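You operate a simulated robot arm through the tools that you are given. There is no shell and no other tool.

The job below is to be done with a simulated robot arm. You get a single attempt, and the scene is never put back.

## Task
The rig has tripped: dial to 0, rub test knob back to CLEAR, shut the guard and press RESET.
Fine: RESET comes last; the TRIP lamp goes out.
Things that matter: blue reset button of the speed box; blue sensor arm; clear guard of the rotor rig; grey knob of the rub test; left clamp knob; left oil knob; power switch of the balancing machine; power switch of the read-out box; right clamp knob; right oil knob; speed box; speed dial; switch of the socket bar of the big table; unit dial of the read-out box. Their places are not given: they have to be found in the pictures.

It is judged by the outcome, as a careful person would: the job done as asked, and still so three seconds after it is handed in. It fails if anything else is knocked over, pushed out of place, dropped, spilled or broken.

## Robot
A 7-joint arm with a two-finger parallel gripper, fixed in place. Base frame: the origin is at the foot of the arm, x ahead of it, y to its left, z up. Units: m, rad, N and s.
Its first joint turns from -2.897 to 2.897 rad. Payload 4.4 kg.
The TCP is the grasp point between the finger pads, 0.023 m short of the fingertips. In the tool frame z runs along the fingers and y along their closing line. Largest opening 0.094 m; finger width 0.038, thickness 0.01; the body of the gripper, 0.054 by 0.096 m, starts 0.039 m behind the TCP.
Orientation is that of the tool frame in the base frame, as a unit quaternion [x, y, z, w]. With the fingers straight down and closing along the base's y, the tool's x points along the base's -x, its y along +y and its z along -z.

## Interface
- The arm moves only by the tool send_rows. Its argument "increments" is a list of rows, each a list of 7 numbers: the shift along the tool's x, y, z in units of 20 mm (1.0 is 20 mm), then the turn, a rotation vector about the tool's x, y, z in units of 5 degrees (1.0 is 5 degrees), then the closure, from 0 (fully open) to 1 (shut). In form: [[x, y, z, rx, ry, rz, hand], ...]. A call has 1 to 20 rows; each row shifts and turns the commanded pose from where the row before left it, along the tool's axes as they then stand. A call with a number of a shift or a turn outside -1 to 1 is refused whole. Each row takes 0.2 s and may step no farther than 0.05 m and 0.15 rad from the row before; otherwise, or with a gripper value out of range, the whole call is refused. Where a pose cannot be reached the arm comes as near as it can. A force on the tool above 50 N (or 10 N above the force at the start of the call, whichever is more), or a blocked arm, ends the call early, and 0.2 s more pass. The fingers move at their own pace (about 0.072 m/s each) and stop on an object; they squeeze with about 24 N. The grip force told is the motor's: it shows also when the fingers shut on nothing. Time passes only in rows, and 0.2 s behind the last, so rows that do not move let the fingers close. The reply holds the time, the measured pose of the TCP, the force on the tool along the base axes, the opening and the grip force, in the units named above and with some noise, with the torque about the TCP (base axes, N m) and any sound that the robot's microphone picked up.
- Cameras (640 x 400 px; columns grow to the right, rows downward): "scene" is fixed at [0.4002, 0.6496, 1.673]; the picture's right is [-0.83, -0.56, 0.00], its down [-0.35, 0.52, -0.78] and it looks along [0.44, -0.64, -0.63] (base axes); focal length 219 px, centre (320, 200). "wrist" rides on the gripper at [0.086, 0.016, -0.074] in the tool frame; the picture's right is [-0.18, 0.98, 0.00], its down [-0.58, -0.11, -0.81] and it looks along [-0.79, -0.15, 0.59] (tool axes); focal length 243 px, centre (320, 200).
- camera(camera): a new picture of that camera. The clock stands still meanwhile.
- measure_at(camera, pixels): for up to 12 pixels [column, row] of the newest picture of that camera ("zoom" is the newest enlarged one), the place [x, y, z] in the base frame of the surface seen there, good to about 0.002 m. The clock stands still meanwhile.
- inspect(camera, box): a new picture of the part [left, top, right, bottom] of that camera's present view, enlarged. The clock stands still meanwhile.
- close_job(): hands the job in; it is judged then, once.

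Leave the gripper open and the arm clear of the work at the hand-in unless told otherwise.

The tools are called after ">>>" as name(argument=value, ...) on one line, values as JSON. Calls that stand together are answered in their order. send_rows: Moves the arm, as the interface text tells. Its arguments: {"type":"object","properties":{"increments":{"type":"array"}},"required":["increments"]} The other tools are called the same way: camera (camera) takes a picture; measure_at (camera, pixels) gives the place of the surface under pixels of a picture; inspect (camera, box) takes an enlarged picture of a part of a camera's view; close_job () hands the job in.

At the start:

```text
clock: 0.0
eef_pos: [0.7586, -0.1223, 1.5099]
tool_rot: [0.001, 1.0, 0.0, 0.0]
contact_force: [-0.4, -0.4, -0.2]
torque: [-0.02, 0.01, 0.01]
finger_gap: 0.0939
grip_force: 0.1
```

scene: 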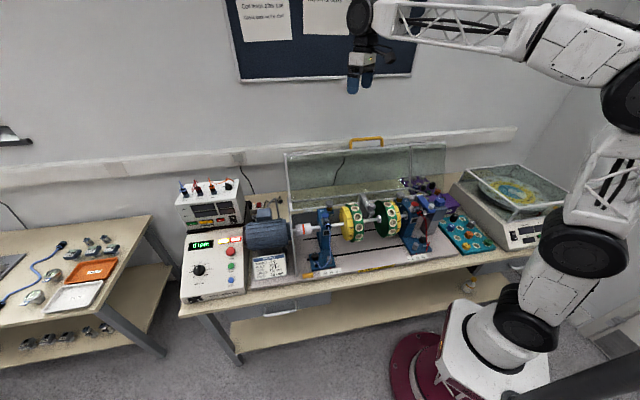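
wrist: 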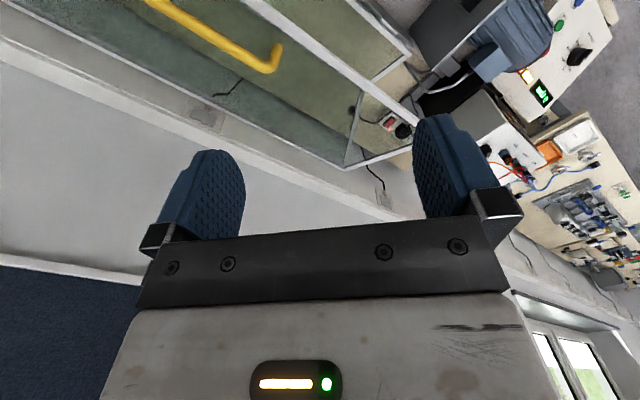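

I see the bench with the speed box at about (213,265), the rotor rig with its clear guard open at the back (365,175), and the arm high above. I'll enlarge the speed box and the rig to read their state.

>>> inspect(camera="scene", box=[170, 170, 300, 310])

>>> inspect(camera="scene", box=[280, 130, 470, 290])

```text
2.86 times, centred on (235, 240) of scene
```

zoom: 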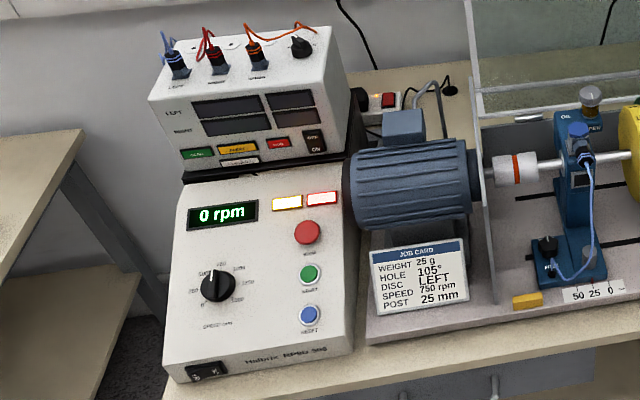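

```text
2.50 times, centred on (375, 210) of scene
```

zoom: 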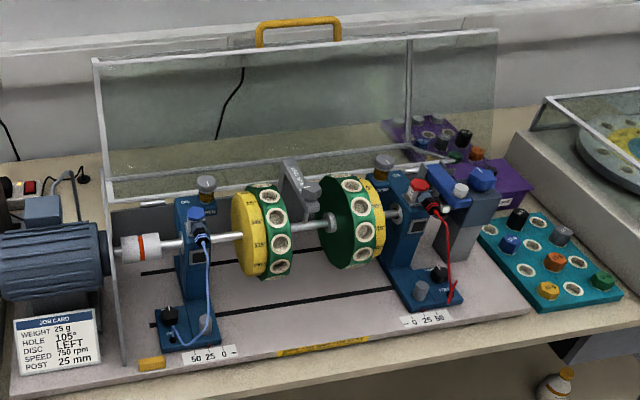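

The dial is at about (199,270) in the scene, not at 0 by the look of it. I'll enlarge the dial, the lamps and the rub test knob (near (370,205)).

>>> inspect(camera="scene", box=[178, 228, 250, 305])

>>> inspect(camera="scene", box=[335, 180, 415, 235])

>>> inspect(camera="scene", box=[390, 180, 470, 260])

```text
5.19 times, centred on (214, 266) of scene
```

zoom: 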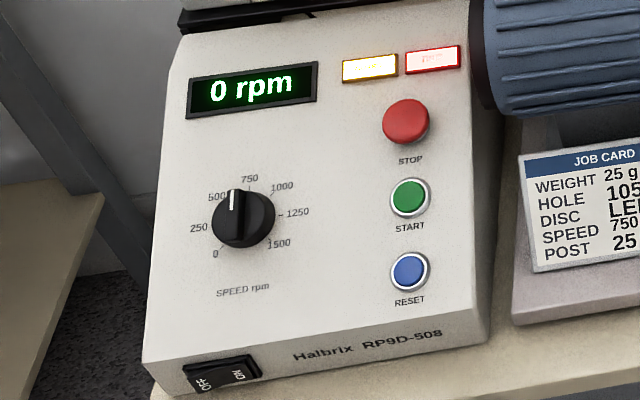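

```text
7.27 times, centred on (375, 208) of scene
```

zoom: 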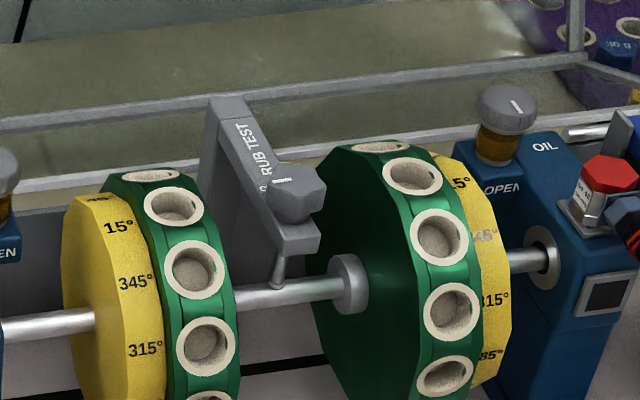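

```text
5.00 times, centred on (430, 220) of scene
```

zoom: 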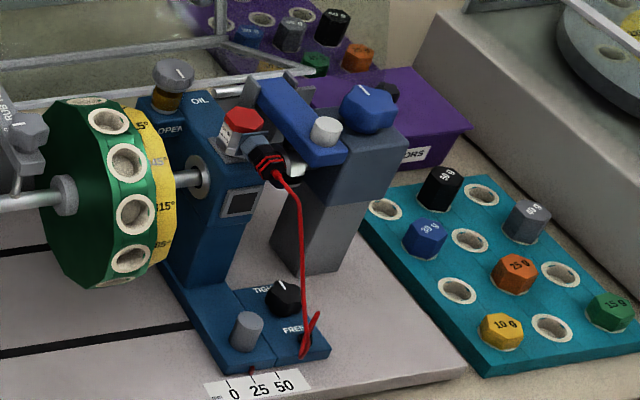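

I'll measure the dial and speed box panel on a fresh enlargement.

>>> inspect(camera="scene", box=[178, 228, 250, 305])

>>> measure_at(camera="zoom", pixels=[[234, 197], [255, 210], [238, 222], [190, 250], [216, 253], [275, 243], [410, 265], [405, 120], [410, 195], [320, 150], [320, 320], [180, 330]])

```text
5.19 times, centred on (214, 266) of scene
```

zoom: 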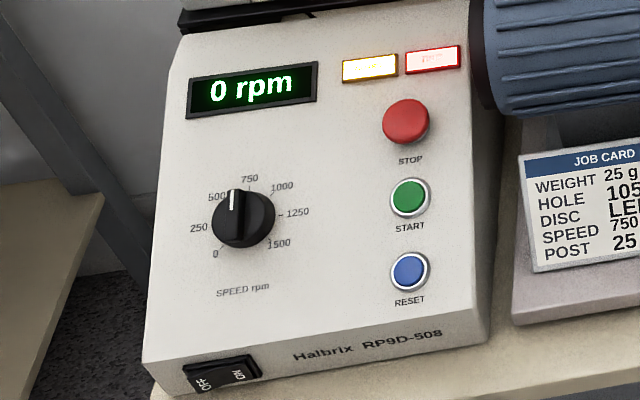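

```text
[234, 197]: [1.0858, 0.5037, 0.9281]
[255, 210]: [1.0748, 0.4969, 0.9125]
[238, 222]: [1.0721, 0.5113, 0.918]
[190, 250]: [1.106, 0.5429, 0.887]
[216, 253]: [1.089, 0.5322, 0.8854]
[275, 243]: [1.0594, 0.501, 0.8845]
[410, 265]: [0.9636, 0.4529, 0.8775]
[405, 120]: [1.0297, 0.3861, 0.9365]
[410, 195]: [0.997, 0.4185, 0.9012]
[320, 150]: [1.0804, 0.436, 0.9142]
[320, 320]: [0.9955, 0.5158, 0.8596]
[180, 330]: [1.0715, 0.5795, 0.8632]
```

Dial is near (1.075, 0.505, 0.915), RESET near (0.964, 0.453, 0.878). Now I'll measure the guard, the rub test knob and neighbours.

>>> inspect(camera="scene", box=[280, 130, 470, 290])

>>> measure_at(camera="zoom", pixels=[[298, 22], [260, 40], [338, 32], [95, 62], [495, 32], [110, 200], [125, 360], [385, 180], [297, 193], [311, 183], [290, 165], [150, 363]])

>>> measure_at(camera="zoom", pixels=[[408, 90], [520, 290], [270, 355], [200, 185], [382, 160], [482, 178], [450, 180], [418, 186], [195, 215], [445, 155], [350, 280], [270, 270]])

```text
2.50 times, centred on (375, 210) of scene
```

zoom: 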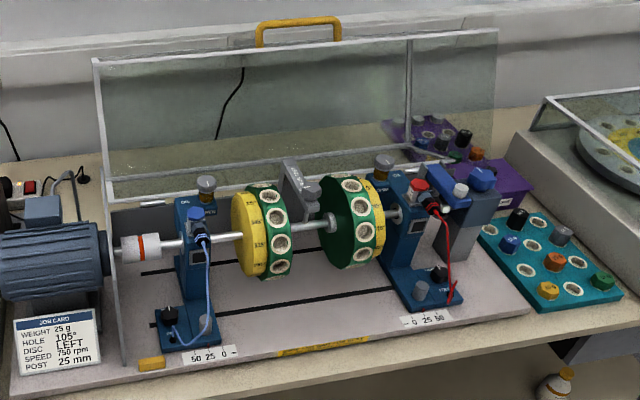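

```text
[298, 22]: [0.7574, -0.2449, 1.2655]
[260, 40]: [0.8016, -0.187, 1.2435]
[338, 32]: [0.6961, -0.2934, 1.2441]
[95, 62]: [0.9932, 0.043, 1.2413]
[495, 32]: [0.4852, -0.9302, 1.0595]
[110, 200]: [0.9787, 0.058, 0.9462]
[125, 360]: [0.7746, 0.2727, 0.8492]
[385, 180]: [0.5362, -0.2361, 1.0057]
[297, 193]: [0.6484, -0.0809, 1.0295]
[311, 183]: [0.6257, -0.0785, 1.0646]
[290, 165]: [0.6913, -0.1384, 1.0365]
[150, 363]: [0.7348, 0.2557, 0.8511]
```

```text
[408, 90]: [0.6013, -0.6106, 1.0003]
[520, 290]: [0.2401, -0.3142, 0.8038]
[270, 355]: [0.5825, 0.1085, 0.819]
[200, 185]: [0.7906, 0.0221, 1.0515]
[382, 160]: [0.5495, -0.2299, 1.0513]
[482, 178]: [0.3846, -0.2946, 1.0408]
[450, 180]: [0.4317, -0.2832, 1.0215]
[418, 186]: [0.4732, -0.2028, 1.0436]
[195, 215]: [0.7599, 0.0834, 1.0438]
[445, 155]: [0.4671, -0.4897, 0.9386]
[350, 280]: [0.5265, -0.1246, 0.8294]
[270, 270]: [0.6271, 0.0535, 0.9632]
```

I can't tell yet how the guard is built (its hinge and side plates). I'll enlarge its left and right ends.

>>> inspect(camera="scene", box=[275, 140, 365, 290])

>>> inspect(camera="scene", box=[380, 130, 480, 220])

```text
2.67 times, centred on (320, 215) of scene
```

zoom: 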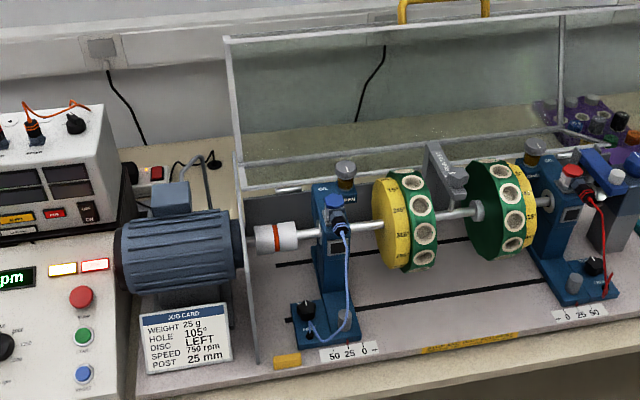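

```text
4.44 times, centred on (430, 175) of scene
```

zoom: 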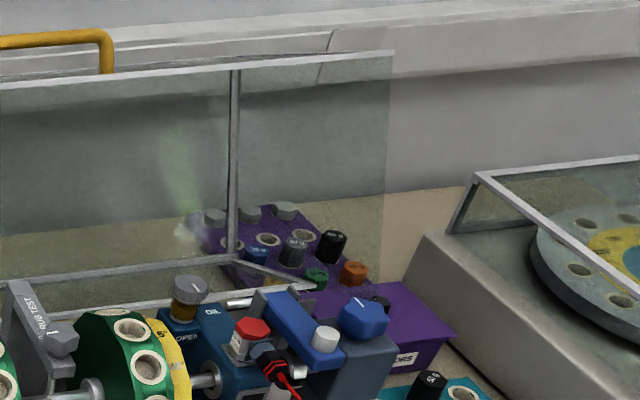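

The guard looks like a clear box lid, hinged at the rear and standing open with its yellow handle on top at about (0.757,-0.245,1.265). The bench is turned by about 45° to the base. I'll turn the tool 45° so the wrist camera faces the bench, and draw back toward the front before going down for a closer look.

>>> send_rows(increments=[[0, 0, 0, 0, 0, 1, 0], [0, 0, 0, 0, 0, 1, 0], [0, 0, 0, 0, 0, 1, 0], [0, 0, 0, 0, 0, 1, 0], [0, 0, 0, 0, 0, 1, 0], [0, 0, 0, 0, 0, 1, 0], [0, 0, 0, 0, 0, 1, 0], [0, 0, 0, 0, 0, 1, 0], [0, 0, 0, 0, 0, 1, 0], [1, 0, 0, 0, 0, 0, 0], [1, 0, 0, 0, 0, 0, 0], [1, 0, 0, 0, 0, 0, 0], [1, 0, 0, 0, 0, 0, 0], [1, 0, 0, 0, 0, 0, 0], [1, 0, 0, 0, 0, 0, 0], [1, 0, 0, 0, 0, 0, 0], [1, 0, 0, 0, 0, 0, 0], [1, 0, 0, 0, 0, 0, 0], [1, 0, 0, 0, 0, 0, 0], [1, 0, 0, 0, 0, 0, 0]])

>>> camera(camera="wrist")

>>> camera(camera="scene")

```text
clock: 4.2
eef_pos: [0.6039, 0.0335, 1.5082]
tool_rot: [0.382, 0.924, 0.0, 0.0]
contact_force: [0.7, 0.5, -0.5]
torque: [0.0, 0.02, 0.0]
finger_gap: 0.0939
grip_force: 0.0
```

```text
taken
```

wrist: 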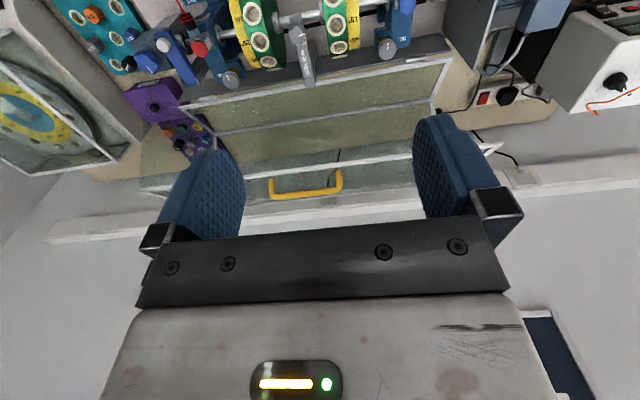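

```text
taken
```

scene: 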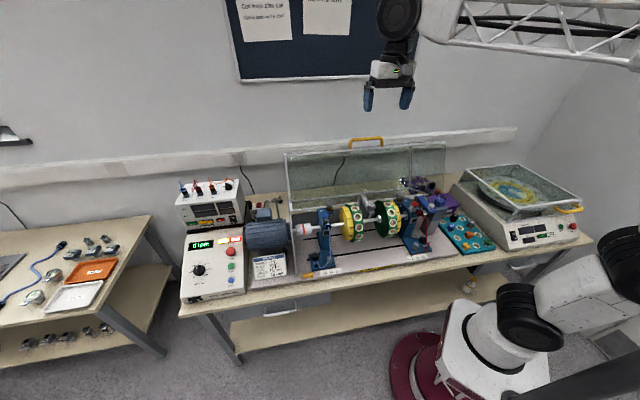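

The motion works as expected. Now I'll draw back a bit more and descend in front of the rig to view the rub test knob.

>>> send_rows(increments=[[1, 0, 0, 0, 0, 0, 0], [1, 0, 0, 0, 0, 0, 0], [1, 0, 0, 0, 0, 0, 0], [1, 0, 0, 0, 0, 0, 0], [0.3, -1, 0, 0, 0, 0, 0], [0, 0, 1, 0, 0, 0, 0], [0, 0, 1, 0, 0, 0, 0], [0, 0, 1, 0, 0, 0, 0], [0, 0, 1, 0, 0, 0, 0], [0, 0, 1, 0, 0, 0, 0], [0, 0, 1, 0, 0, 0, 0], [0, 0, 1, 0, 0, 0, 0], [0, 0, 1, 0, 0, 0, 0], [0, 0, 1, 0, 0, 0, 0], [0, 0, 1, 0, 0, 0, 0], [0, 0, 1, 0, 0, 0, 0], [0, 0, 1, 0, 0, 0, 0], [0, 0, 1, 0, 0, 0, 0], [0, 0, 1, 0, 0, 0, 0]])

>>> camera(camera="wrist")

>>> camera(camera="scene")

```text
clock: 8.2
eef_pos: [0.5294, 0.0804, 1.2285]
tool_rot: [0.383, 0.924, 0.0, 0.0]
contact_force: [0.0, -0.2, 0.9]
torque: [-0.01, 0.01, 0.01]
finger_gap: 0.0942
grip_force: 0.1
```

```text
taken
```

wrist: 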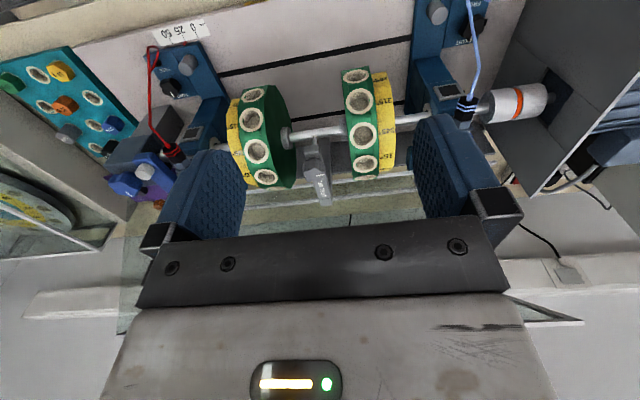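

```text
taken
```

scene: 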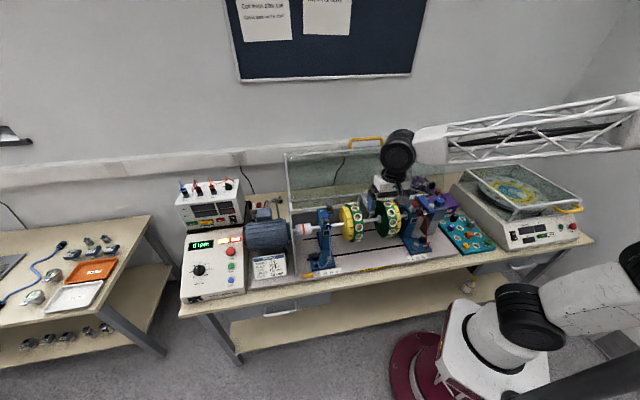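

The rub test post and knob are at about (316,165) in the wrist picture. I'll enlarge it.

>>> inspect(camera="wrist", box=[260, 110, 380, 215])

>>> measure_at(camera="zoom", pixels=[[320, 260], [300, 220], [330, 190], [310, 150], [330, 320], [350, 330]])

```text
3.81 times, centred on (320, 162) of wrist
```

zoom: 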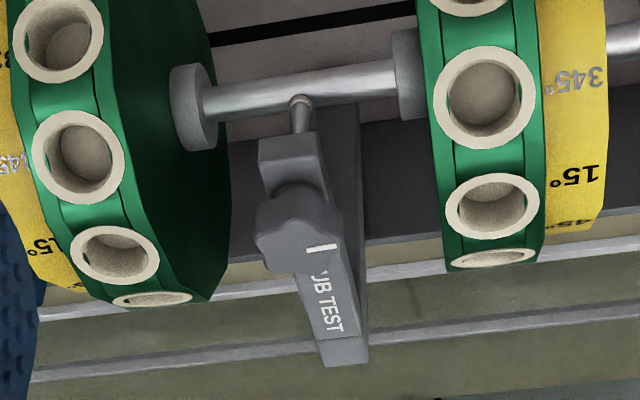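

```text
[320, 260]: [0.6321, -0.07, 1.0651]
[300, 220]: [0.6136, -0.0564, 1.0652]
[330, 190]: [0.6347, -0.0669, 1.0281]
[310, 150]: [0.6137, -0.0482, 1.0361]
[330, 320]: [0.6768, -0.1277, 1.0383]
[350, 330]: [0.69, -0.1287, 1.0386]
```

>>> inspect(camera="scene", box=[345, 185, 395, 225])

>>> inspect(camera="wrist", box=[295, 140, 345, 210])

```text
10.00 times, centred on (370, 205) of scene
```

zoom: 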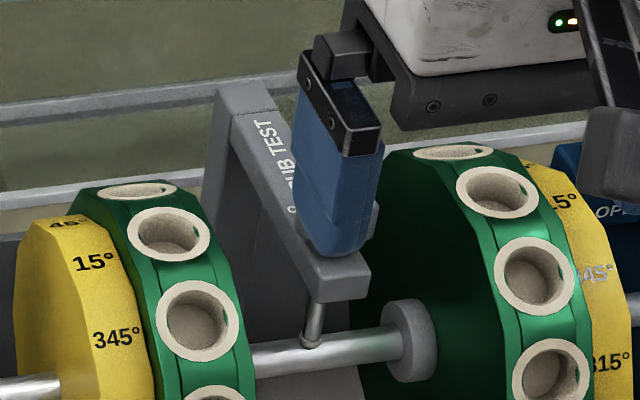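

```text
5.71 times, centred on (320, 175) of wrist
```

zoom: 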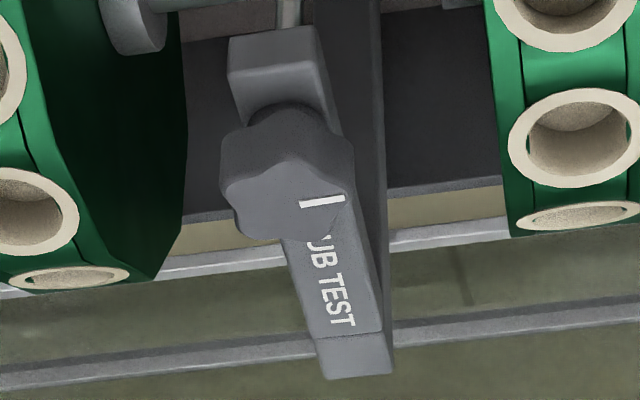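

The knob's white mark points to the left (toward the motor) and the labels around it are partly hidden. I'll move over it and tilt the camera to look down on it.

>>> send_rows(increments=[[-1, 0, 0, 0, 0, 0, 0], [-1, 0, 0, 0, 0, 0, 0], [-1, 0, 0, 0, 0, 0, 0], [-1, 0, 0, 0, 0, 0, 0], [-0.4, 0, 0, 0, 1, 0, 0], [0, 0, 0, 0, 1, 0, 0], [0, 0, 0, 0, 1, 0, 0], [0, 0, 0, 0, 1, 0, 0], [0, 0, 0, 0, 1, 0, 0], [0, 0, 0, 0, 1, 0, 0]])

>>> camera(camera="wrist")

>>> inspect(camera="wrist", box=[250, 130, 390, 230])

```text
clock: 10.4
eef_pos: [0.5909, 0.0185, 1.2301]
tool_rot: [0.37, 0.892, 0.098, -0.24]
contact_force: [-0.3, 0.3, -0.2]
torque: [-0.05, 0.02, -0.01]
finger_gap: 0.0937
grip_force: 0.0
```

```text
taken
```

wrist: 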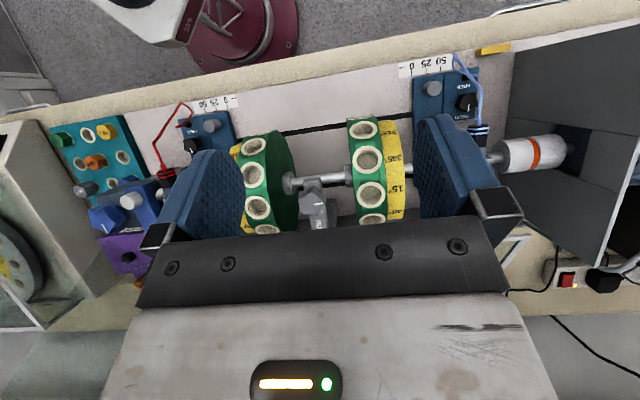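

```text
4.00 times, centred on (320, 180) of wrist
```

zoom: 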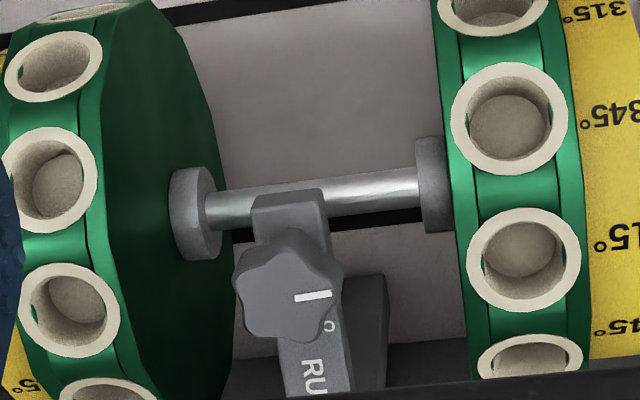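

>>> inspect(camera="wrist", box=[290, 180, 350, 230])

>>> measure_at(camera="zoom", pixels=[[250, 100], [230, 140], [290, 200], [210, 130], [315, 232], [260, 40]])

```text
8.00 times, centred on (320, 205) of wrist
```

zoom: 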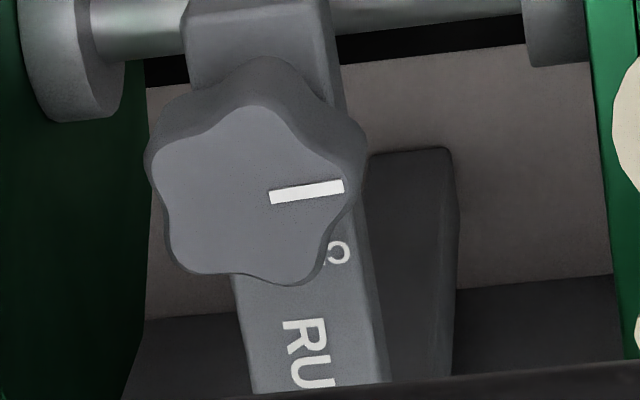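

```text
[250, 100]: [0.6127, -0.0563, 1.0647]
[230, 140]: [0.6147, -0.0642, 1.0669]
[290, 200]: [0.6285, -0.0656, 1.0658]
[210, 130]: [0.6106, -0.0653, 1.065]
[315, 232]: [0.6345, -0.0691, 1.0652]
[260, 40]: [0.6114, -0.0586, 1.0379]
```

A small letter shows partly from under the knob. I'll check the scene view too.

>>> inspect(camera="scene", box=[355, 190, 385, 215])

>>> camera(camera="scene")

```text
16.00 times, centred on (370, 202) of scene
```

zoom: 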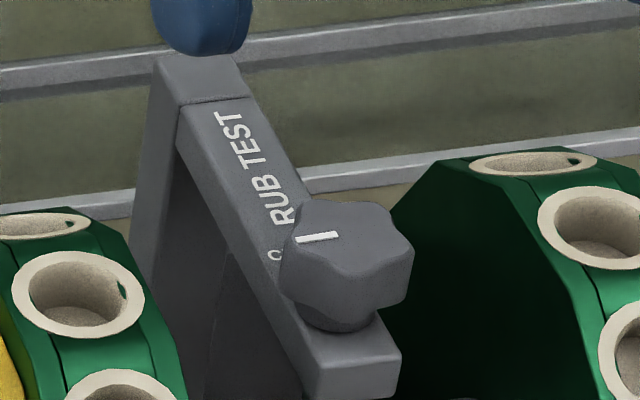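

```text
taken
```

scene: 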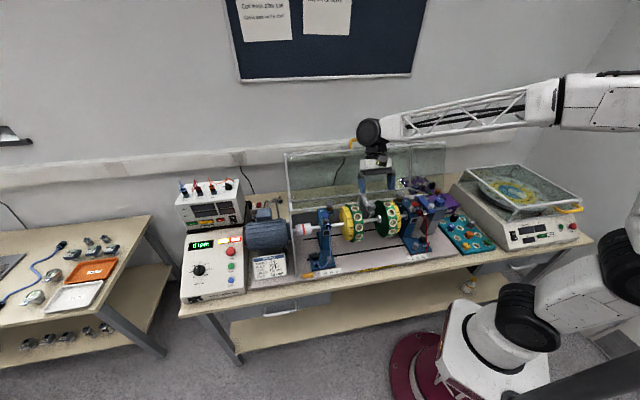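

The visible letter isn't enough to identify the label. I'll tilt the camera to look at the knob from the front-left, where more of the label should show.

>>> send_rows(increments=[[0, 1, 0, 1, 0, 0, 0], [0, 0.7, 0, 1, 0, 0, 0], [0, 0, 0, 1, 0, 0, 0], [0, 0, 0, 1, 0, 0, 0], [0, 0, 0, 1, 0, 0, 0], [0, 0, 0, 1, 0, 0, 0], [0, 0, 0, 1, 0, 0, 0]])

>>> camera(camera="wrist")

```text
clock: 12.0
eef_pos: [0.6155, 0.043, 1.2291]
tool_rot: [0.28, 0.881, -0.174, -0.34]
contact_force: [-0.5, 0.5, 0.6]
torque: [0.02, 0.0, -0.01]
finger_gap: 0.0938
grip_force: 0.1
```

```text
taken
```

wrist: 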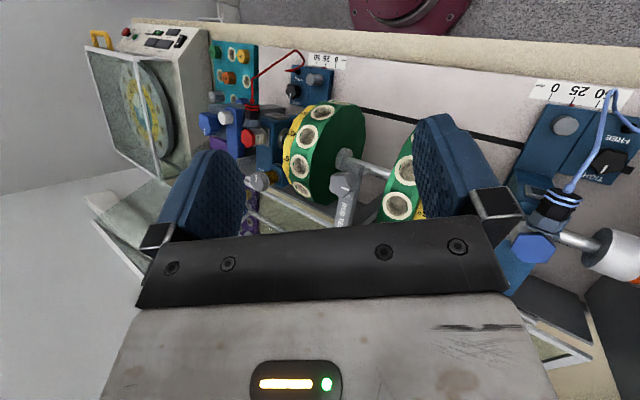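

>>> inspect(camera="wrist", box=[315, 160, 375, 210])

```text
8.00 times, centred on (345, 185) of wrist
```

zoom: 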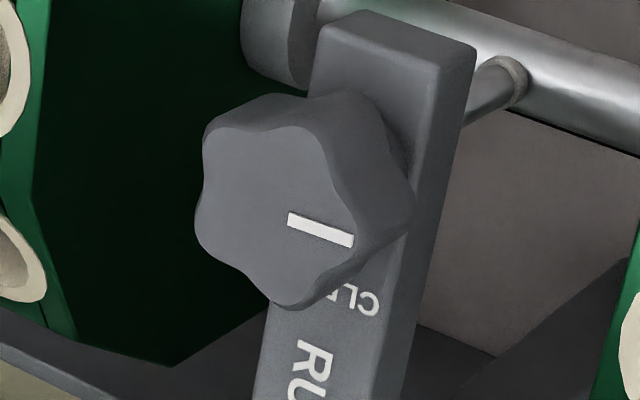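

Now "CLE…" shows behind the knob: the CLEAR label lies on the bar at the knob's back side (toward the post), while the white mark points left (toward the motor). I'll measure the mark and the knob rim.

>>> measure_at(camera="zoom", pixels=[[293, 219], [349, 241], [240, 134], [203, 170], [200, 225], [275, 300], [340, 280], [325, 170], [285, 130], [370, 300], [335, 292], [320, 370]])

```text
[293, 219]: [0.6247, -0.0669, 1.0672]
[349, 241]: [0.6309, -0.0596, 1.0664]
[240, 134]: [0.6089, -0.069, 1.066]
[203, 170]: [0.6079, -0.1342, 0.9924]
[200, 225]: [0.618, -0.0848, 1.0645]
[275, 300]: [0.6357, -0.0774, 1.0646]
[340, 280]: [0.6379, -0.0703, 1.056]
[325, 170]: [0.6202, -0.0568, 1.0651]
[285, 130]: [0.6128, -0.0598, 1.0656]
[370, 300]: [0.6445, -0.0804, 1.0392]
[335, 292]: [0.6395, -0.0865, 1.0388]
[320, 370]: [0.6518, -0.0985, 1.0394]
```

The mark points exactly left (9 o'clock from the front), CLEAR is at 12 o'clock, so the knob needs about a 90° clockwise turn. Knob centre ≈ (0.622,-0.070), top z 1.066, about 31 mm across. I'll untilt the tool and then yaw it −90° so I have room to turn the knob.

>>> send_rows(increments=[[0, 0, 0, -1, 0, 0, 0], [0, 0, 0, -1, 0, 0, 0], [0, 0, 0, -1, 0, 0, 0], [0, 0, 0, -1, 0, 0, 0], [0, 0, 0, -1, 0, 0, 0], [0, 0, 0, -1, 0, 0, 0], [0, 0, 0, -1, 0, 0, 0], [0, 0, 0, 0, -1, 0, 0], [0, 0, 0, 0, -1, 0, 0], [0, 0, 0, 0, -1, 0, 0], [0, 0, 0, 0, -1, 0, 0], [0, 0, 0, 0, -1, 0, 0], [0, 0, 0, 0, -1, 0, 0]])

>>> send_rows(increments=[[0, 0, 0, 0, 0, -1, 0.4], [0, 0, 0, 0, 0, -1, 0.4], [0, 0, 0, 0, 0, -1, 0.4], [0, 0, 0, 0, 0, -1, 0.4], [0, 0, 0, 0, 0, -1, 0.4], [0, 0, 0, 0, 0, -1, 0.4], [0, 0, 0, 0, 0, -1, 0.4], [0, 0, 0, 0, 0, -1, 0.4], [0, 0, 0, 0, 0, -1, 0.4], [0, 0, 0, 0, 0, -1, 0.4], [0, 0, 0, 0, 0, -1, 0.4], [0, 0, 0, 0, 0, -1, 0.4], [0, 0, 0, 0, 0, -1, 0.4], [0, 0, 0, 0, 0, -1, 0.4], [0, 0, 0, 0, 0, -1, 0.4], [0, 0, 0, 0, 0, -1, 0.4], [0, 0, 0, 0, 0, -1, 0.4], [0, 0, 0, 0, 0, -1, 0.4]])

```text
clock: 14.8
eef_pos: [0.6137, 0.0427, 1.2279]
tool_rot: [0.382, 0.924, 0.0, 0.001]
contact_force: [-0.2, -0.2, -0.1]
torque: [0.01, -0.01, -0.04]
finger_gap: 0.0941
grip_force: 0.0
```

```text
clock: 18.6
eef_pos: [0.6139, 0.043, 1.2275]
tool_rot: [-0.383, 0.924, 0.0, 0.0]
contact_force: [0.4, 0.7, 0.5]
torque: [0.0, -0.01, 0.0]
finger_gap: 0.0566
grip_force: 0.1
```

Yaw is done, opening 57 mm. Now move over the knob: +74 mm tool x, −85 mm tool y, then down to z≈1.12.

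>>> send_rows(increments=[[1, -1, 0, 0, 0, 0, 0.4], [1, -1, 0, 0, 0, 0, 0.4], [1, -1, 0, 0, 0, 0, 0.4], [0.7, -1, 0, 0, 0, 0, 0.4], [0, -0.265, 0, 0, 0, 0, 0.4], [0, 0, 1, 0, 0, 0, 0.4], [0, 0, 1, 0, 0, 0, 0.4], [0, 0, 1, 0, 0, 0, 0.4], [0, 0, 1, 0, 0, 0, 0.4], [0, 0, 1, 0, 0, 0, 0.4], [0, 0, 0.4, 0, 0, 0, 0.4]])

>>> camera(camera="wrist")

>>> inspect(camera="scene", box=[330, 160, 430, 250])

```text
clock: 21.0
eef_pos: [0.622, -0.0699, 1.1211]
tool_rot: [-0.383, 0.924, 0.001, 0.0]
contact_force: [0.0, -0.8, 0.7]
torque: [0.0, -0.01, -0.03]
finger_gap: 0.0563
grip_force: 0.0
```

```text
taken
```

wrist: 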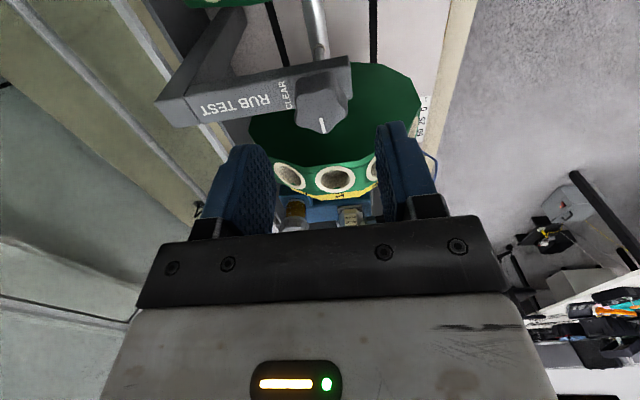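

```text
4.44 times, centred on (380, 205) of scene
```

zoom: 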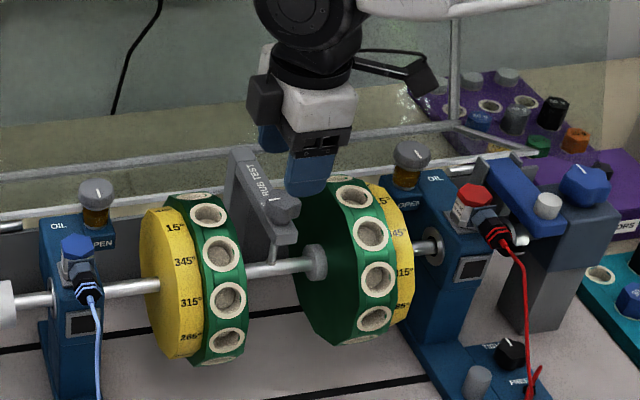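

The CLEAR label is now fully visible at the knob's back side. I'll enlarge and measure the knob rim once more to centre the grip.

>>> inspect(camera="wrist", box=[250, 50, 370, 140])

>>> measure_at(camera="zoom", pixels=[[310, 212], [422, 218], [370, 268], [370, 220], [335, 258], [410, 250], [385, 305], [378, 255], [240, 180]])

```text
4.44 times, centred on (310, 95) of wrist
```

zoom: 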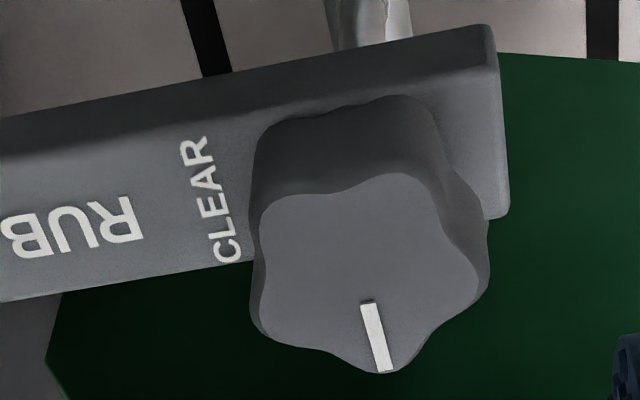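

```text
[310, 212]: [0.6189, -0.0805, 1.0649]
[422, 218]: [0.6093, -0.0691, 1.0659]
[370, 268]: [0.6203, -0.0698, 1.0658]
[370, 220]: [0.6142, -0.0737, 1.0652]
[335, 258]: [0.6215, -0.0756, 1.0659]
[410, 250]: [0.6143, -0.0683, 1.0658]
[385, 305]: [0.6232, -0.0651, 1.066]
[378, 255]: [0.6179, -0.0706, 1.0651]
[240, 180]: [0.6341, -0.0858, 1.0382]
```

>>> measure_at(camera="zoom", pixels=[[412, 182], [472, 283], [382, 367], [264, 318], [276, 208], [366, 305], [385, 366]])

```text
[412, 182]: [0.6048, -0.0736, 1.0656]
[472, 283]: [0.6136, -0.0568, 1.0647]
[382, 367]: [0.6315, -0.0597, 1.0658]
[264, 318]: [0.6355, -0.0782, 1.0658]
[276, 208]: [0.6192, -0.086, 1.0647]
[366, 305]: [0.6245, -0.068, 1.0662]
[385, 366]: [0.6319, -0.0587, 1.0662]
```

>>> measure_at(camera="zoom", pixels=[[228, 248], [195, 150], [210, 200], [130, 220], [5, 248], [480, 30], [505, 215], [5, 125], [5, 295]])

```text
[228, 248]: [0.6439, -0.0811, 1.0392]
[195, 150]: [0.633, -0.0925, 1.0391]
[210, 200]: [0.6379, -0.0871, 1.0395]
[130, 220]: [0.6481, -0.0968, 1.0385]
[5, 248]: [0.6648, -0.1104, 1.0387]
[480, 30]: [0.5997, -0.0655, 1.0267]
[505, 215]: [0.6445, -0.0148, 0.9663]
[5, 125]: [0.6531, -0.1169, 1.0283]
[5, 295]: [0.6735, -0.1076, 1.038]
```

Knob centre fits to (0.6209,-0.0709), radius 15 mm, five lobes with one under the mark. CLEAR is at direction −43.7°, mark at 46.6°, so exactly 90° clockwise. I'll align the fingers with a lobe (+16.4° yaw), centre and go down to z≈1.067 with fingers open.

>>> send_rows(increments=[[0, 0, 0, 0, 0, 1, 0.4], [0, 0, 0, 0, 0, 1, 0.4], [0, 0, 0, 0, 0, 1, 0.4], [0.07, 0.06, 0, 0, 0, 0.28, 0.4], [0, 0, 0.7, 0, 0, 0, 0.4], [0, 0, 0.7, 0, 0, 0, 0.4], [0, 0, 0.7, 0, 0, 0, 0.4], [0, 0, 0.6, 0, 0, 0, 0.4]])

>>> inspect(camera="scene", box=[345, 175, 400, 225])

>>> camera(camera="wrist")

```text
clock: 22.8
eef_pos: [0.6212, -0.0694, 1.0655]
tool_rot: [-0.247, 0.969, 0.0, 0.0]
contact_force: [-0.4, 0.4, 0.3]
torque: [-0.01, -0.01, -0.02]
finger_gap: 0.0562
grip_force: 0.0
```

```text
8.00 times, centred on (372, 200) of scene
```

zoom: 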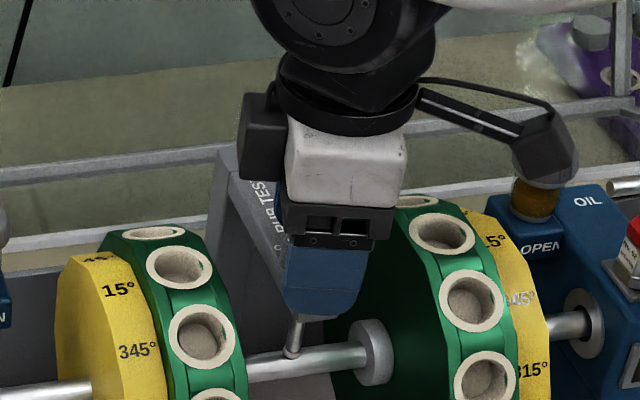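

```text
taken
```

wrist: 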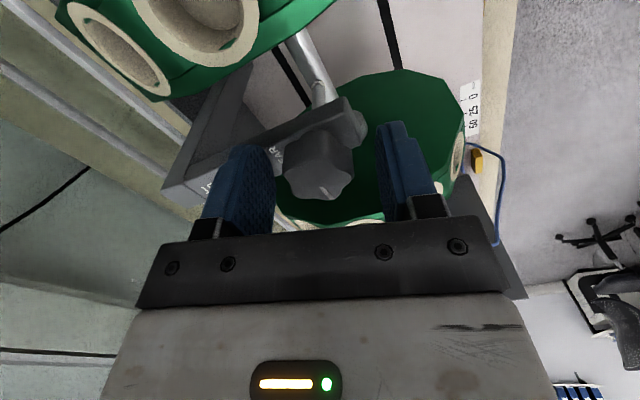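

Fingers straddle the knob just above the bar with no contact force. Close on it.

>>> send_rows(increments=[[0, 0, 0, 0, 0, 0, 1], [0, 0, 0, 0, 0, 0, 1], [0, 0, 0, 0, 0, 0, 1]])

>>> camera(camera="wrist")

```text
clock: 23.6
eef_pos: [0.6218, -0.0715, 1.066]
tool_rot: [-0.246, 0.969, 0.0, 0.0]
contact_force: [15.6, -46.9, -5.1]
torque: [-0.42, -0.14, -0.04]
finger_gap: 0.0338
grip_force: 45.3
```

```text
taken
```

wrist: 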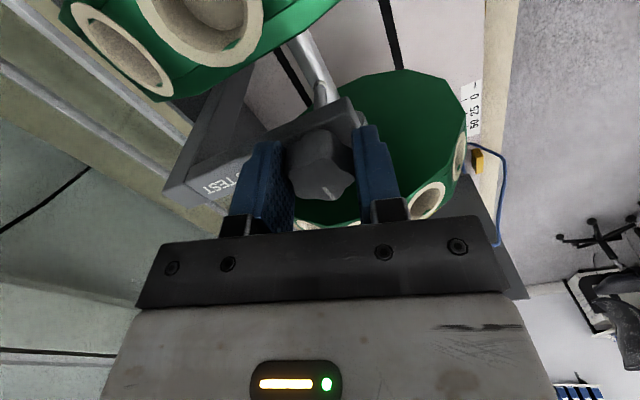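

The fingers hold the knob (gap 34 mm) but the arm is being pushed about 2 mm along −tool y, so my centre was slightly off. I'll shift the command by 2 mm to relieve the side force.

>>> send_rows(increments=[[0, -0.05, 0, 0, 0, 0, 1], [0, -0.055, 0, 0, 0, 0, 1]])

```text
clock: 24.2
eef_pos: [0.6211, -0.0721, 1.0666]
tool_rot: [-0.247, 0.969, 0.002, 0.0]
contact_force: [-5.9, -21.4, 0.7]
torque: [-0.2, 0.03, 0.02]
finger_gap: 0.0336
grip_force: 45.3
```

>>> send_rows(increments=[[0.03, -0.04, 0, 0, 0, 0, 1], [0, 0, 0, 0, 0, 0, 1]])

```text
clock: 24.8
eef_pos: [0.621, -0.0714, 1.0652]
tool_rot: [-0.247, 0.969, 0.0, 0.0]
contact_force: [-11.9, 25.3, 7.4]
torque: [0.15, 0.6, 0.01]
finger_gap: 0.0334
grip_force: 45.1
```

Side force is now small enough. Turn clockwise (seen from above), first 30°.

>>> send_rows(increments=[[0, 0, 0, 0, 0, 1, 1], [0, 0, 0, 0, 0, 1, 1], [0, 0, 0, 0, 0, 1, 1], [0, 0, 0, 0, 0, 1, 1], [0, 0, 0, 0, 0, 1, 1], [0, 0, 0, 0, 0, 1, 1]])

>>> inspect(camera="wrist", box=[250, 110, 390, 220])

```text
clock: 25.5
eef_pos: [0.6217, -0.0704, 1.0659]
tool_rot: [-0.145, 0.989, 0.001, 0.0]
contact_force: [0.9, 15.0, -2.3]
torque: [-0.05, 0.2, 0.02]
finger_gap: 0.0335
grip_force: 44.8
stopped in row 3: the force on the tool passed its limit at 53 N (the readings are from after the stop); the commanded pose is now the measured one
```

```text
3.64 times, centred on (320, 165) of wrist
```

zoom: 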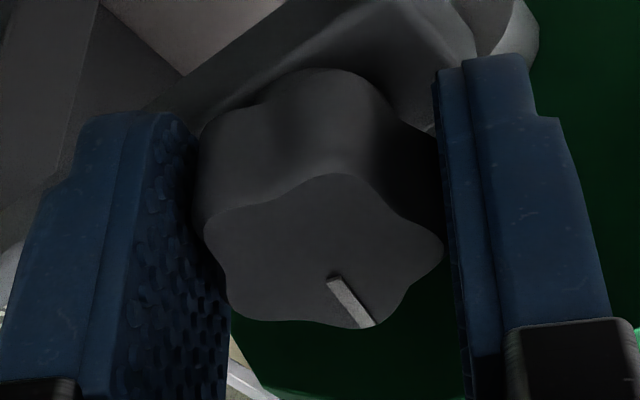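

The call stopped at a force spike after about 12°. I'll measure the mark to see whether the knob followed.

>>> measure_at(camera="zoom", pixels=[[335, 283], [368, 322], [335, 180], [435, 250], [240, 305], [212, 220], [225, 285]])

```text
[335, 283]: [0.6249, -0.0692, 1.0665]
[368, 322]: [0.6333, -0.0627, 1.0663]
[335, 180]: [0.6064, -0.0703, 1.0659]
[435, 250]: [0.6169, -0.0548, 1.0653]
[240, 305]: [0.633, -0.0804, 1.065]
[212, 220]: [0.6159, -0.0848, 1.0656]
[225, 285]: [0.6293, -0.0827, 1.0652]
```

The knob followed (mark now at 38°). The side force came from small off-centre errors. Continue in smaller turns with the small orbit correction.

>>> send_rows(increments=[[0, 0, 0, 0, 0, 0.5, 1], [0, 0, 0, 0, 0, 0.5, 1], [0, 0, 0, 0, 0, 0.5, 1], [0, 0, 0, 0, 0, 0.5, 1], [0, 0, 0, 0, 0, 0.5, 1], [0, 0, 0, 0, 0, 0.5, 1]])

```text
clock: 27.1
eef_pos: [0.621, -0.0712, 1.0661]
tool_rot: [-0.014, 1.0, 0.001, 0.0]
contact_force: [3.6, 14.0, -3.5]
torque: [-0.1, 0.06, 0.0]
finger_gap: 0.0334
grip_force: 44.7
stopped in row 6: the force on the tool passed its limit at 51 N (the readings are from after the stop); the commanded pose is now the measured one
```

>>> send_rows(increments=[[0, 0, 0, 0, 0, 0.5, 1], [0, 0, 0, 0, 0, 0.5, 1], [0, 0, 0, 0, 0, 0.5, 1], [0, 0, 0, 0, 0, 0.5, 1]])

>>> inspect(camera="wrist", box=[250, 110, 390, 220])

```text
clock: 28.1
eef_pos: [0.6234, -0.0704, 1.0658]
tool_rot: [0.074, 0.997, 0.001, 0.001]
contact_force: [-8.0, 25.9, 5.7]
torque: [-0.18, 0.12, 0.76]
finger_gap: 0.0343
grip_force: 44.9
```

```text
3.64 times, centred on (320, 165) of wrist
```

zoom: 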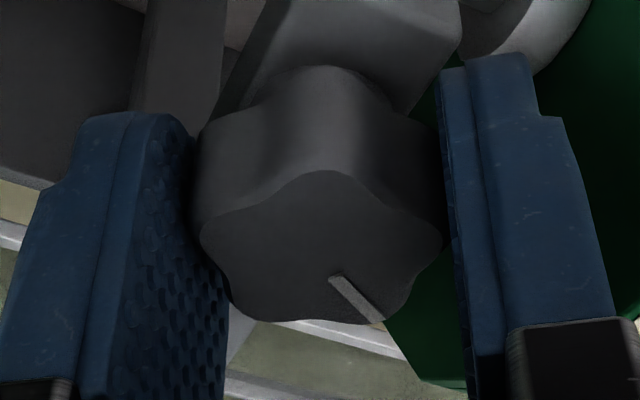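

>>> measure_at(camera="zoom", pixels=[[337, 281], [374, 318], [332, 176], [437, 250], [233, 300], [207, 240]])

```text
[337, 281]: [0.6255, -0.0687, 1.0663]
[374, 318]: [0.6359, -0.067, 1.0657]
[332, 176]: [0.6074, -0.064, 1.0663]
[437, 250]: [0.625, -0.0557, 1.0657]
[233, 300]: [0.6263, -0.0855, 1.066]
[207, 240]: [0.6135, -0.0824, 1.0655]
```

The mark is now at 9°, so the knob has turned 37°. Some resisting torque shows. Continue gently.

>>> send_rows(increments=[[0, 0, 0, 0, 0, 0.5, 1], [0, 0, 0, 0, 0, 0.5, 1], [0, 0, 0, 0, 0, 0.5, 1], [0, 0, 0, 0, 0, 0.5, 1]])

>>> inspect(camera="wrist", box=[250, 110, 390, 220])

```text
clock: 29.2
eef_pos: [0.6235, -0.072, 1.0654]
tool_rot: [0.16, 0.987, 0.001, 0.0]
contact_force: [0.3, 12.9, -2.8]
torque: [-0.41, 0.15, 0.36]
finger_gap: 0.0345
grip_force: 44.8
stopped in row 4: the force on the tool passed its limit at 51 N (the readings are from after the stop); the commanded pose is now the measured one
```

```text
3.64 times, centred on (320, 165) of wrist
```

zoom: 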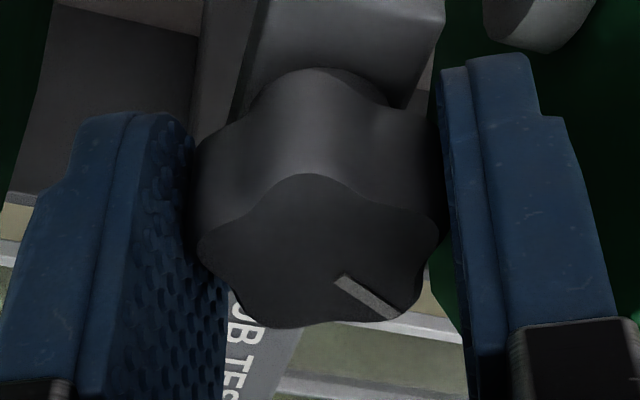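

>>> measure_at(camera="zoom", pixels=[[342, 278], [398, 315], [312, 178], [435, 235], [245, 315], [207, 250], [380, 325]])

```text
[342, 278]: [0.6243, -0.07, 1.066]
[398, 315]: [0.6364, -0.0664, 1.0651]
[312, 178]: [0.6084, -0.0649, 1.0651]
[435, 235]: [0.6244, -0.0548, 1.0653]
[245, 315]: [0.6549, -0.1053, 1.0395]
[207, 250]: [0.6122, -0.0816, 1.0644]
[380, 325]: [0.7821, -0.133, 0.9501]
```

The mark seems to have stayed near 10° while the tool went on turning, so the fingers slipped. I'll look from the scene camera at the rubbing tip and the knob.

>>> inspect(camera="scene", box=[350, 185, 390, 220])

>>> camera(camera="wrist")

```text
11.43 times, centred on (370, 202) of scene
```

zoom: 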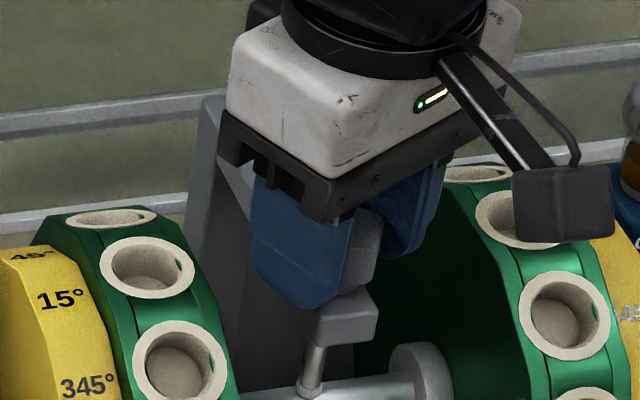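

```text
taken
```

wrist: 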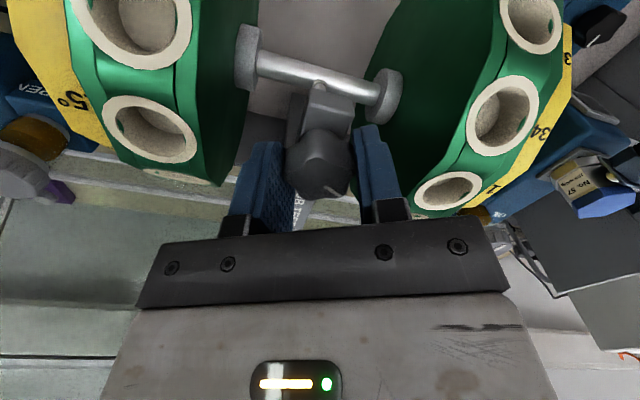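

I don't want to force it. I'll release, lift off and look at where the knob stands.

>>> send_rows(increments=[[0, 0, 0, 0, 0, 0, 0.4], [0, 0, 0, 0, 0, 0, 0.4], [0, 0, -1, 0, 0, 0, 0.4], [0, 0, -1, 0, 0, 0, 0.4], [0, 0, -1, 0, 0, 0, 0.4], [0, 0, -1, 0, 0, 0, 0.4], [0, 0, -1, 0, 0, 0, 0.4]])

>>> inspect(camera="scene", box=[350, 185, 390, 220])

>>> camera(camera="wrist")

```text
clock: 30.9
eef_pos: [0.622, -0.0721, 1.1666]
tool_rot: [0.16, 0.987, 0.001, 0.0]
contact_force: [-0.2, 0.1, 0.4]
torque: [-0.01, -0.02, -0.02]
finger_gap: 0.0563
grip_force: 0.0
```

```text
11.43 times, centred on (370, 202) of scene
```

zoom: 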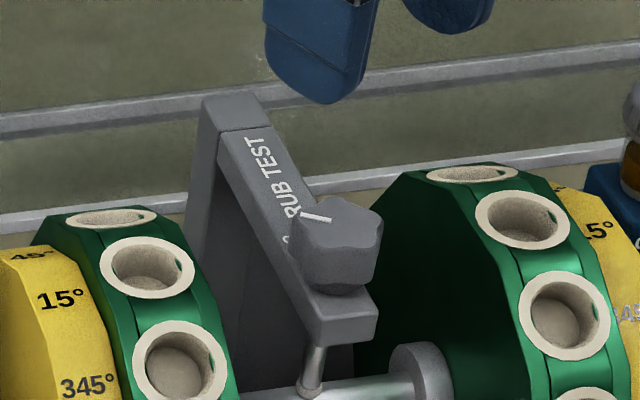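

```text
taken
```

wrist: 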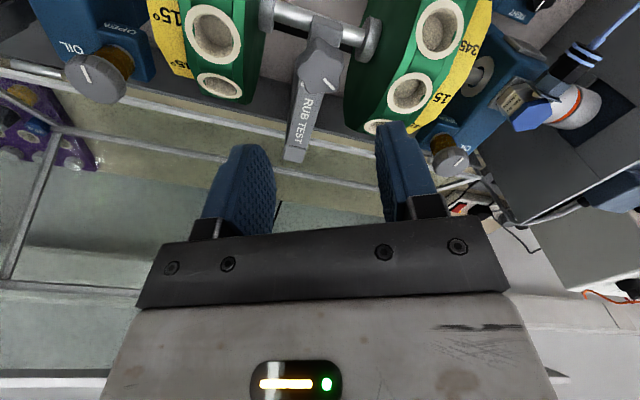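

>>> inspect(camera="wrist", box=[270, 20, 370, 110])

>>> measure_at(camera="zoom", pixels=[[325, 240], [370, 280], [315, 200], [330, 290], [270, 250], [395, 225], [265, 290]])

```text
4.44 times, centred on (320, 65) of wrist
```

zoom: 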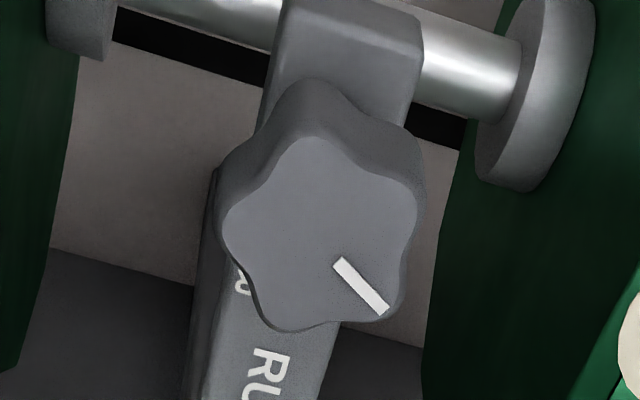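

```text
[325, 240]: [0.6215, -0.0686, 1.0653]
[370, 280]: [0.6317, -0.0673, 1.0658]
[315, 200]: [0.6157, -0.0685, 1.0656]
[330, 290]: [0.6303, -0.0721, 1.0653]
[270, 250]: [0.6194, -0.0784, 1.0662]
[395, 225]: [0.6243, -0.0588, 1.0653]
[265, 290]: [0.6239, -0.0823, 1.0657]
```

>>> measure_at(camera="zoom", pixels=[[338, 262], [383, 311], [320, 142], [230, 225], [285, 325], [395, 295], [410, 190], [270, 380]])

```text
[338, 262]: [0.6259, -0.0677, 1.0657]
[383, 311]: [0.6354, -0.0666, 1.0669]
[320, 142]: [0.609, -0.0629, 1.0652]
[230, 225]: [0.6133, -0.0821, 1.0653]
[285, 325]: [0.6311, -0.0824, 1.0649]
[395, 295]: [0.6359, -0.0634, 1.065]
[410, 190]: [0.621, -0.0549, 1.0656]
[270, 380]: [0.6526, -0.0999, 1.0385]
```

The mark is now about 13°, i.e. the knob turned ~33° of the 90°. It's simply stiff and the fingers slipped; the torque was ~0.7 N m. I'll regrasp aligned with a lobe (yaw −13°), recentre, and go down again.

>>> send_rows(increments=[[0, 0, 0, 0, 0, -1, 0.4], [0, 0, 0, 0, 0, -1, 0.4], [0.02, 0.065, 0, 0, 0, -0.68, 0.4], [0, 0, 1, 0, 0, 0, 0.4], [0, 0, 1, 0, 0, 0, 0.4], [0, 0, 1, 0, 0, 0, 0.4], [0, 0, 1, 0, 0, 0, 0.4], [0, 0, 1, 0, 0, 0, 0.4], [0, 0, 0.05, 0, 0, 0, 0.4]])

>>> send_rows(increments=[[0, 0, 0, 0, 0, 0, 0.7], [0, 0, 0, 0, 0, 0, 1], [0, 0, 0, 0, 0, 0, 1], [0, 0, 0, 0, 0, 0, 1]])

>>> inspect(camera="wrist", box=[250, 110, 390, 220])

```text
clock: 32.9
eef_pos: [0.6223, -0.071, 1.0631]
tool_rot: [0.044, 0.999, 0.0, 0.0]
contact_force: [-0.1, 0.6, 0.4]
torque: [-0.04, 0.02, 0.01]
finger_gap: 0.0564
grip_force: 0.1
```

```text
clock: 33.9
eef_pos: [0.622, -0.0707, 1.0625]
tool_rot: [0.043, 0.999, 0.0, 0.0]
contact_force: [-2.1, -39.3, -1.9]
torque: [-0.45, -0.34, 0.11]
finger_gap: 0.0341
grip_force: 45.3
```

```text
3.64 times, centred on (320, 165) of wrist
```

zoom: 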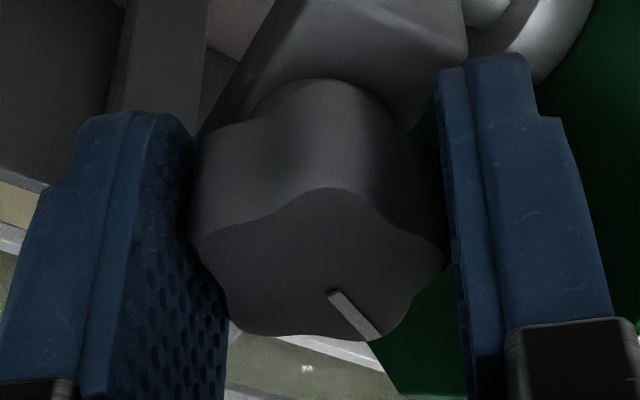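

>>> send_rows(increments=[[0, -0.06, 0, 0, 0, 0, 1], [0, 0, 0, 0, 0, 0, 1]])

```text
clock: 34.5
eef_pos: [0.6223, -0.0711, 1.064]
tool_rot: [0.044, 0.999, 0.001, 0.0]
contact_force: [10.1, -6.3, -9.0]
torque: [0.05, -0.89, 0.12]
finger_gap: 0.034
grip_force: 45.0
```

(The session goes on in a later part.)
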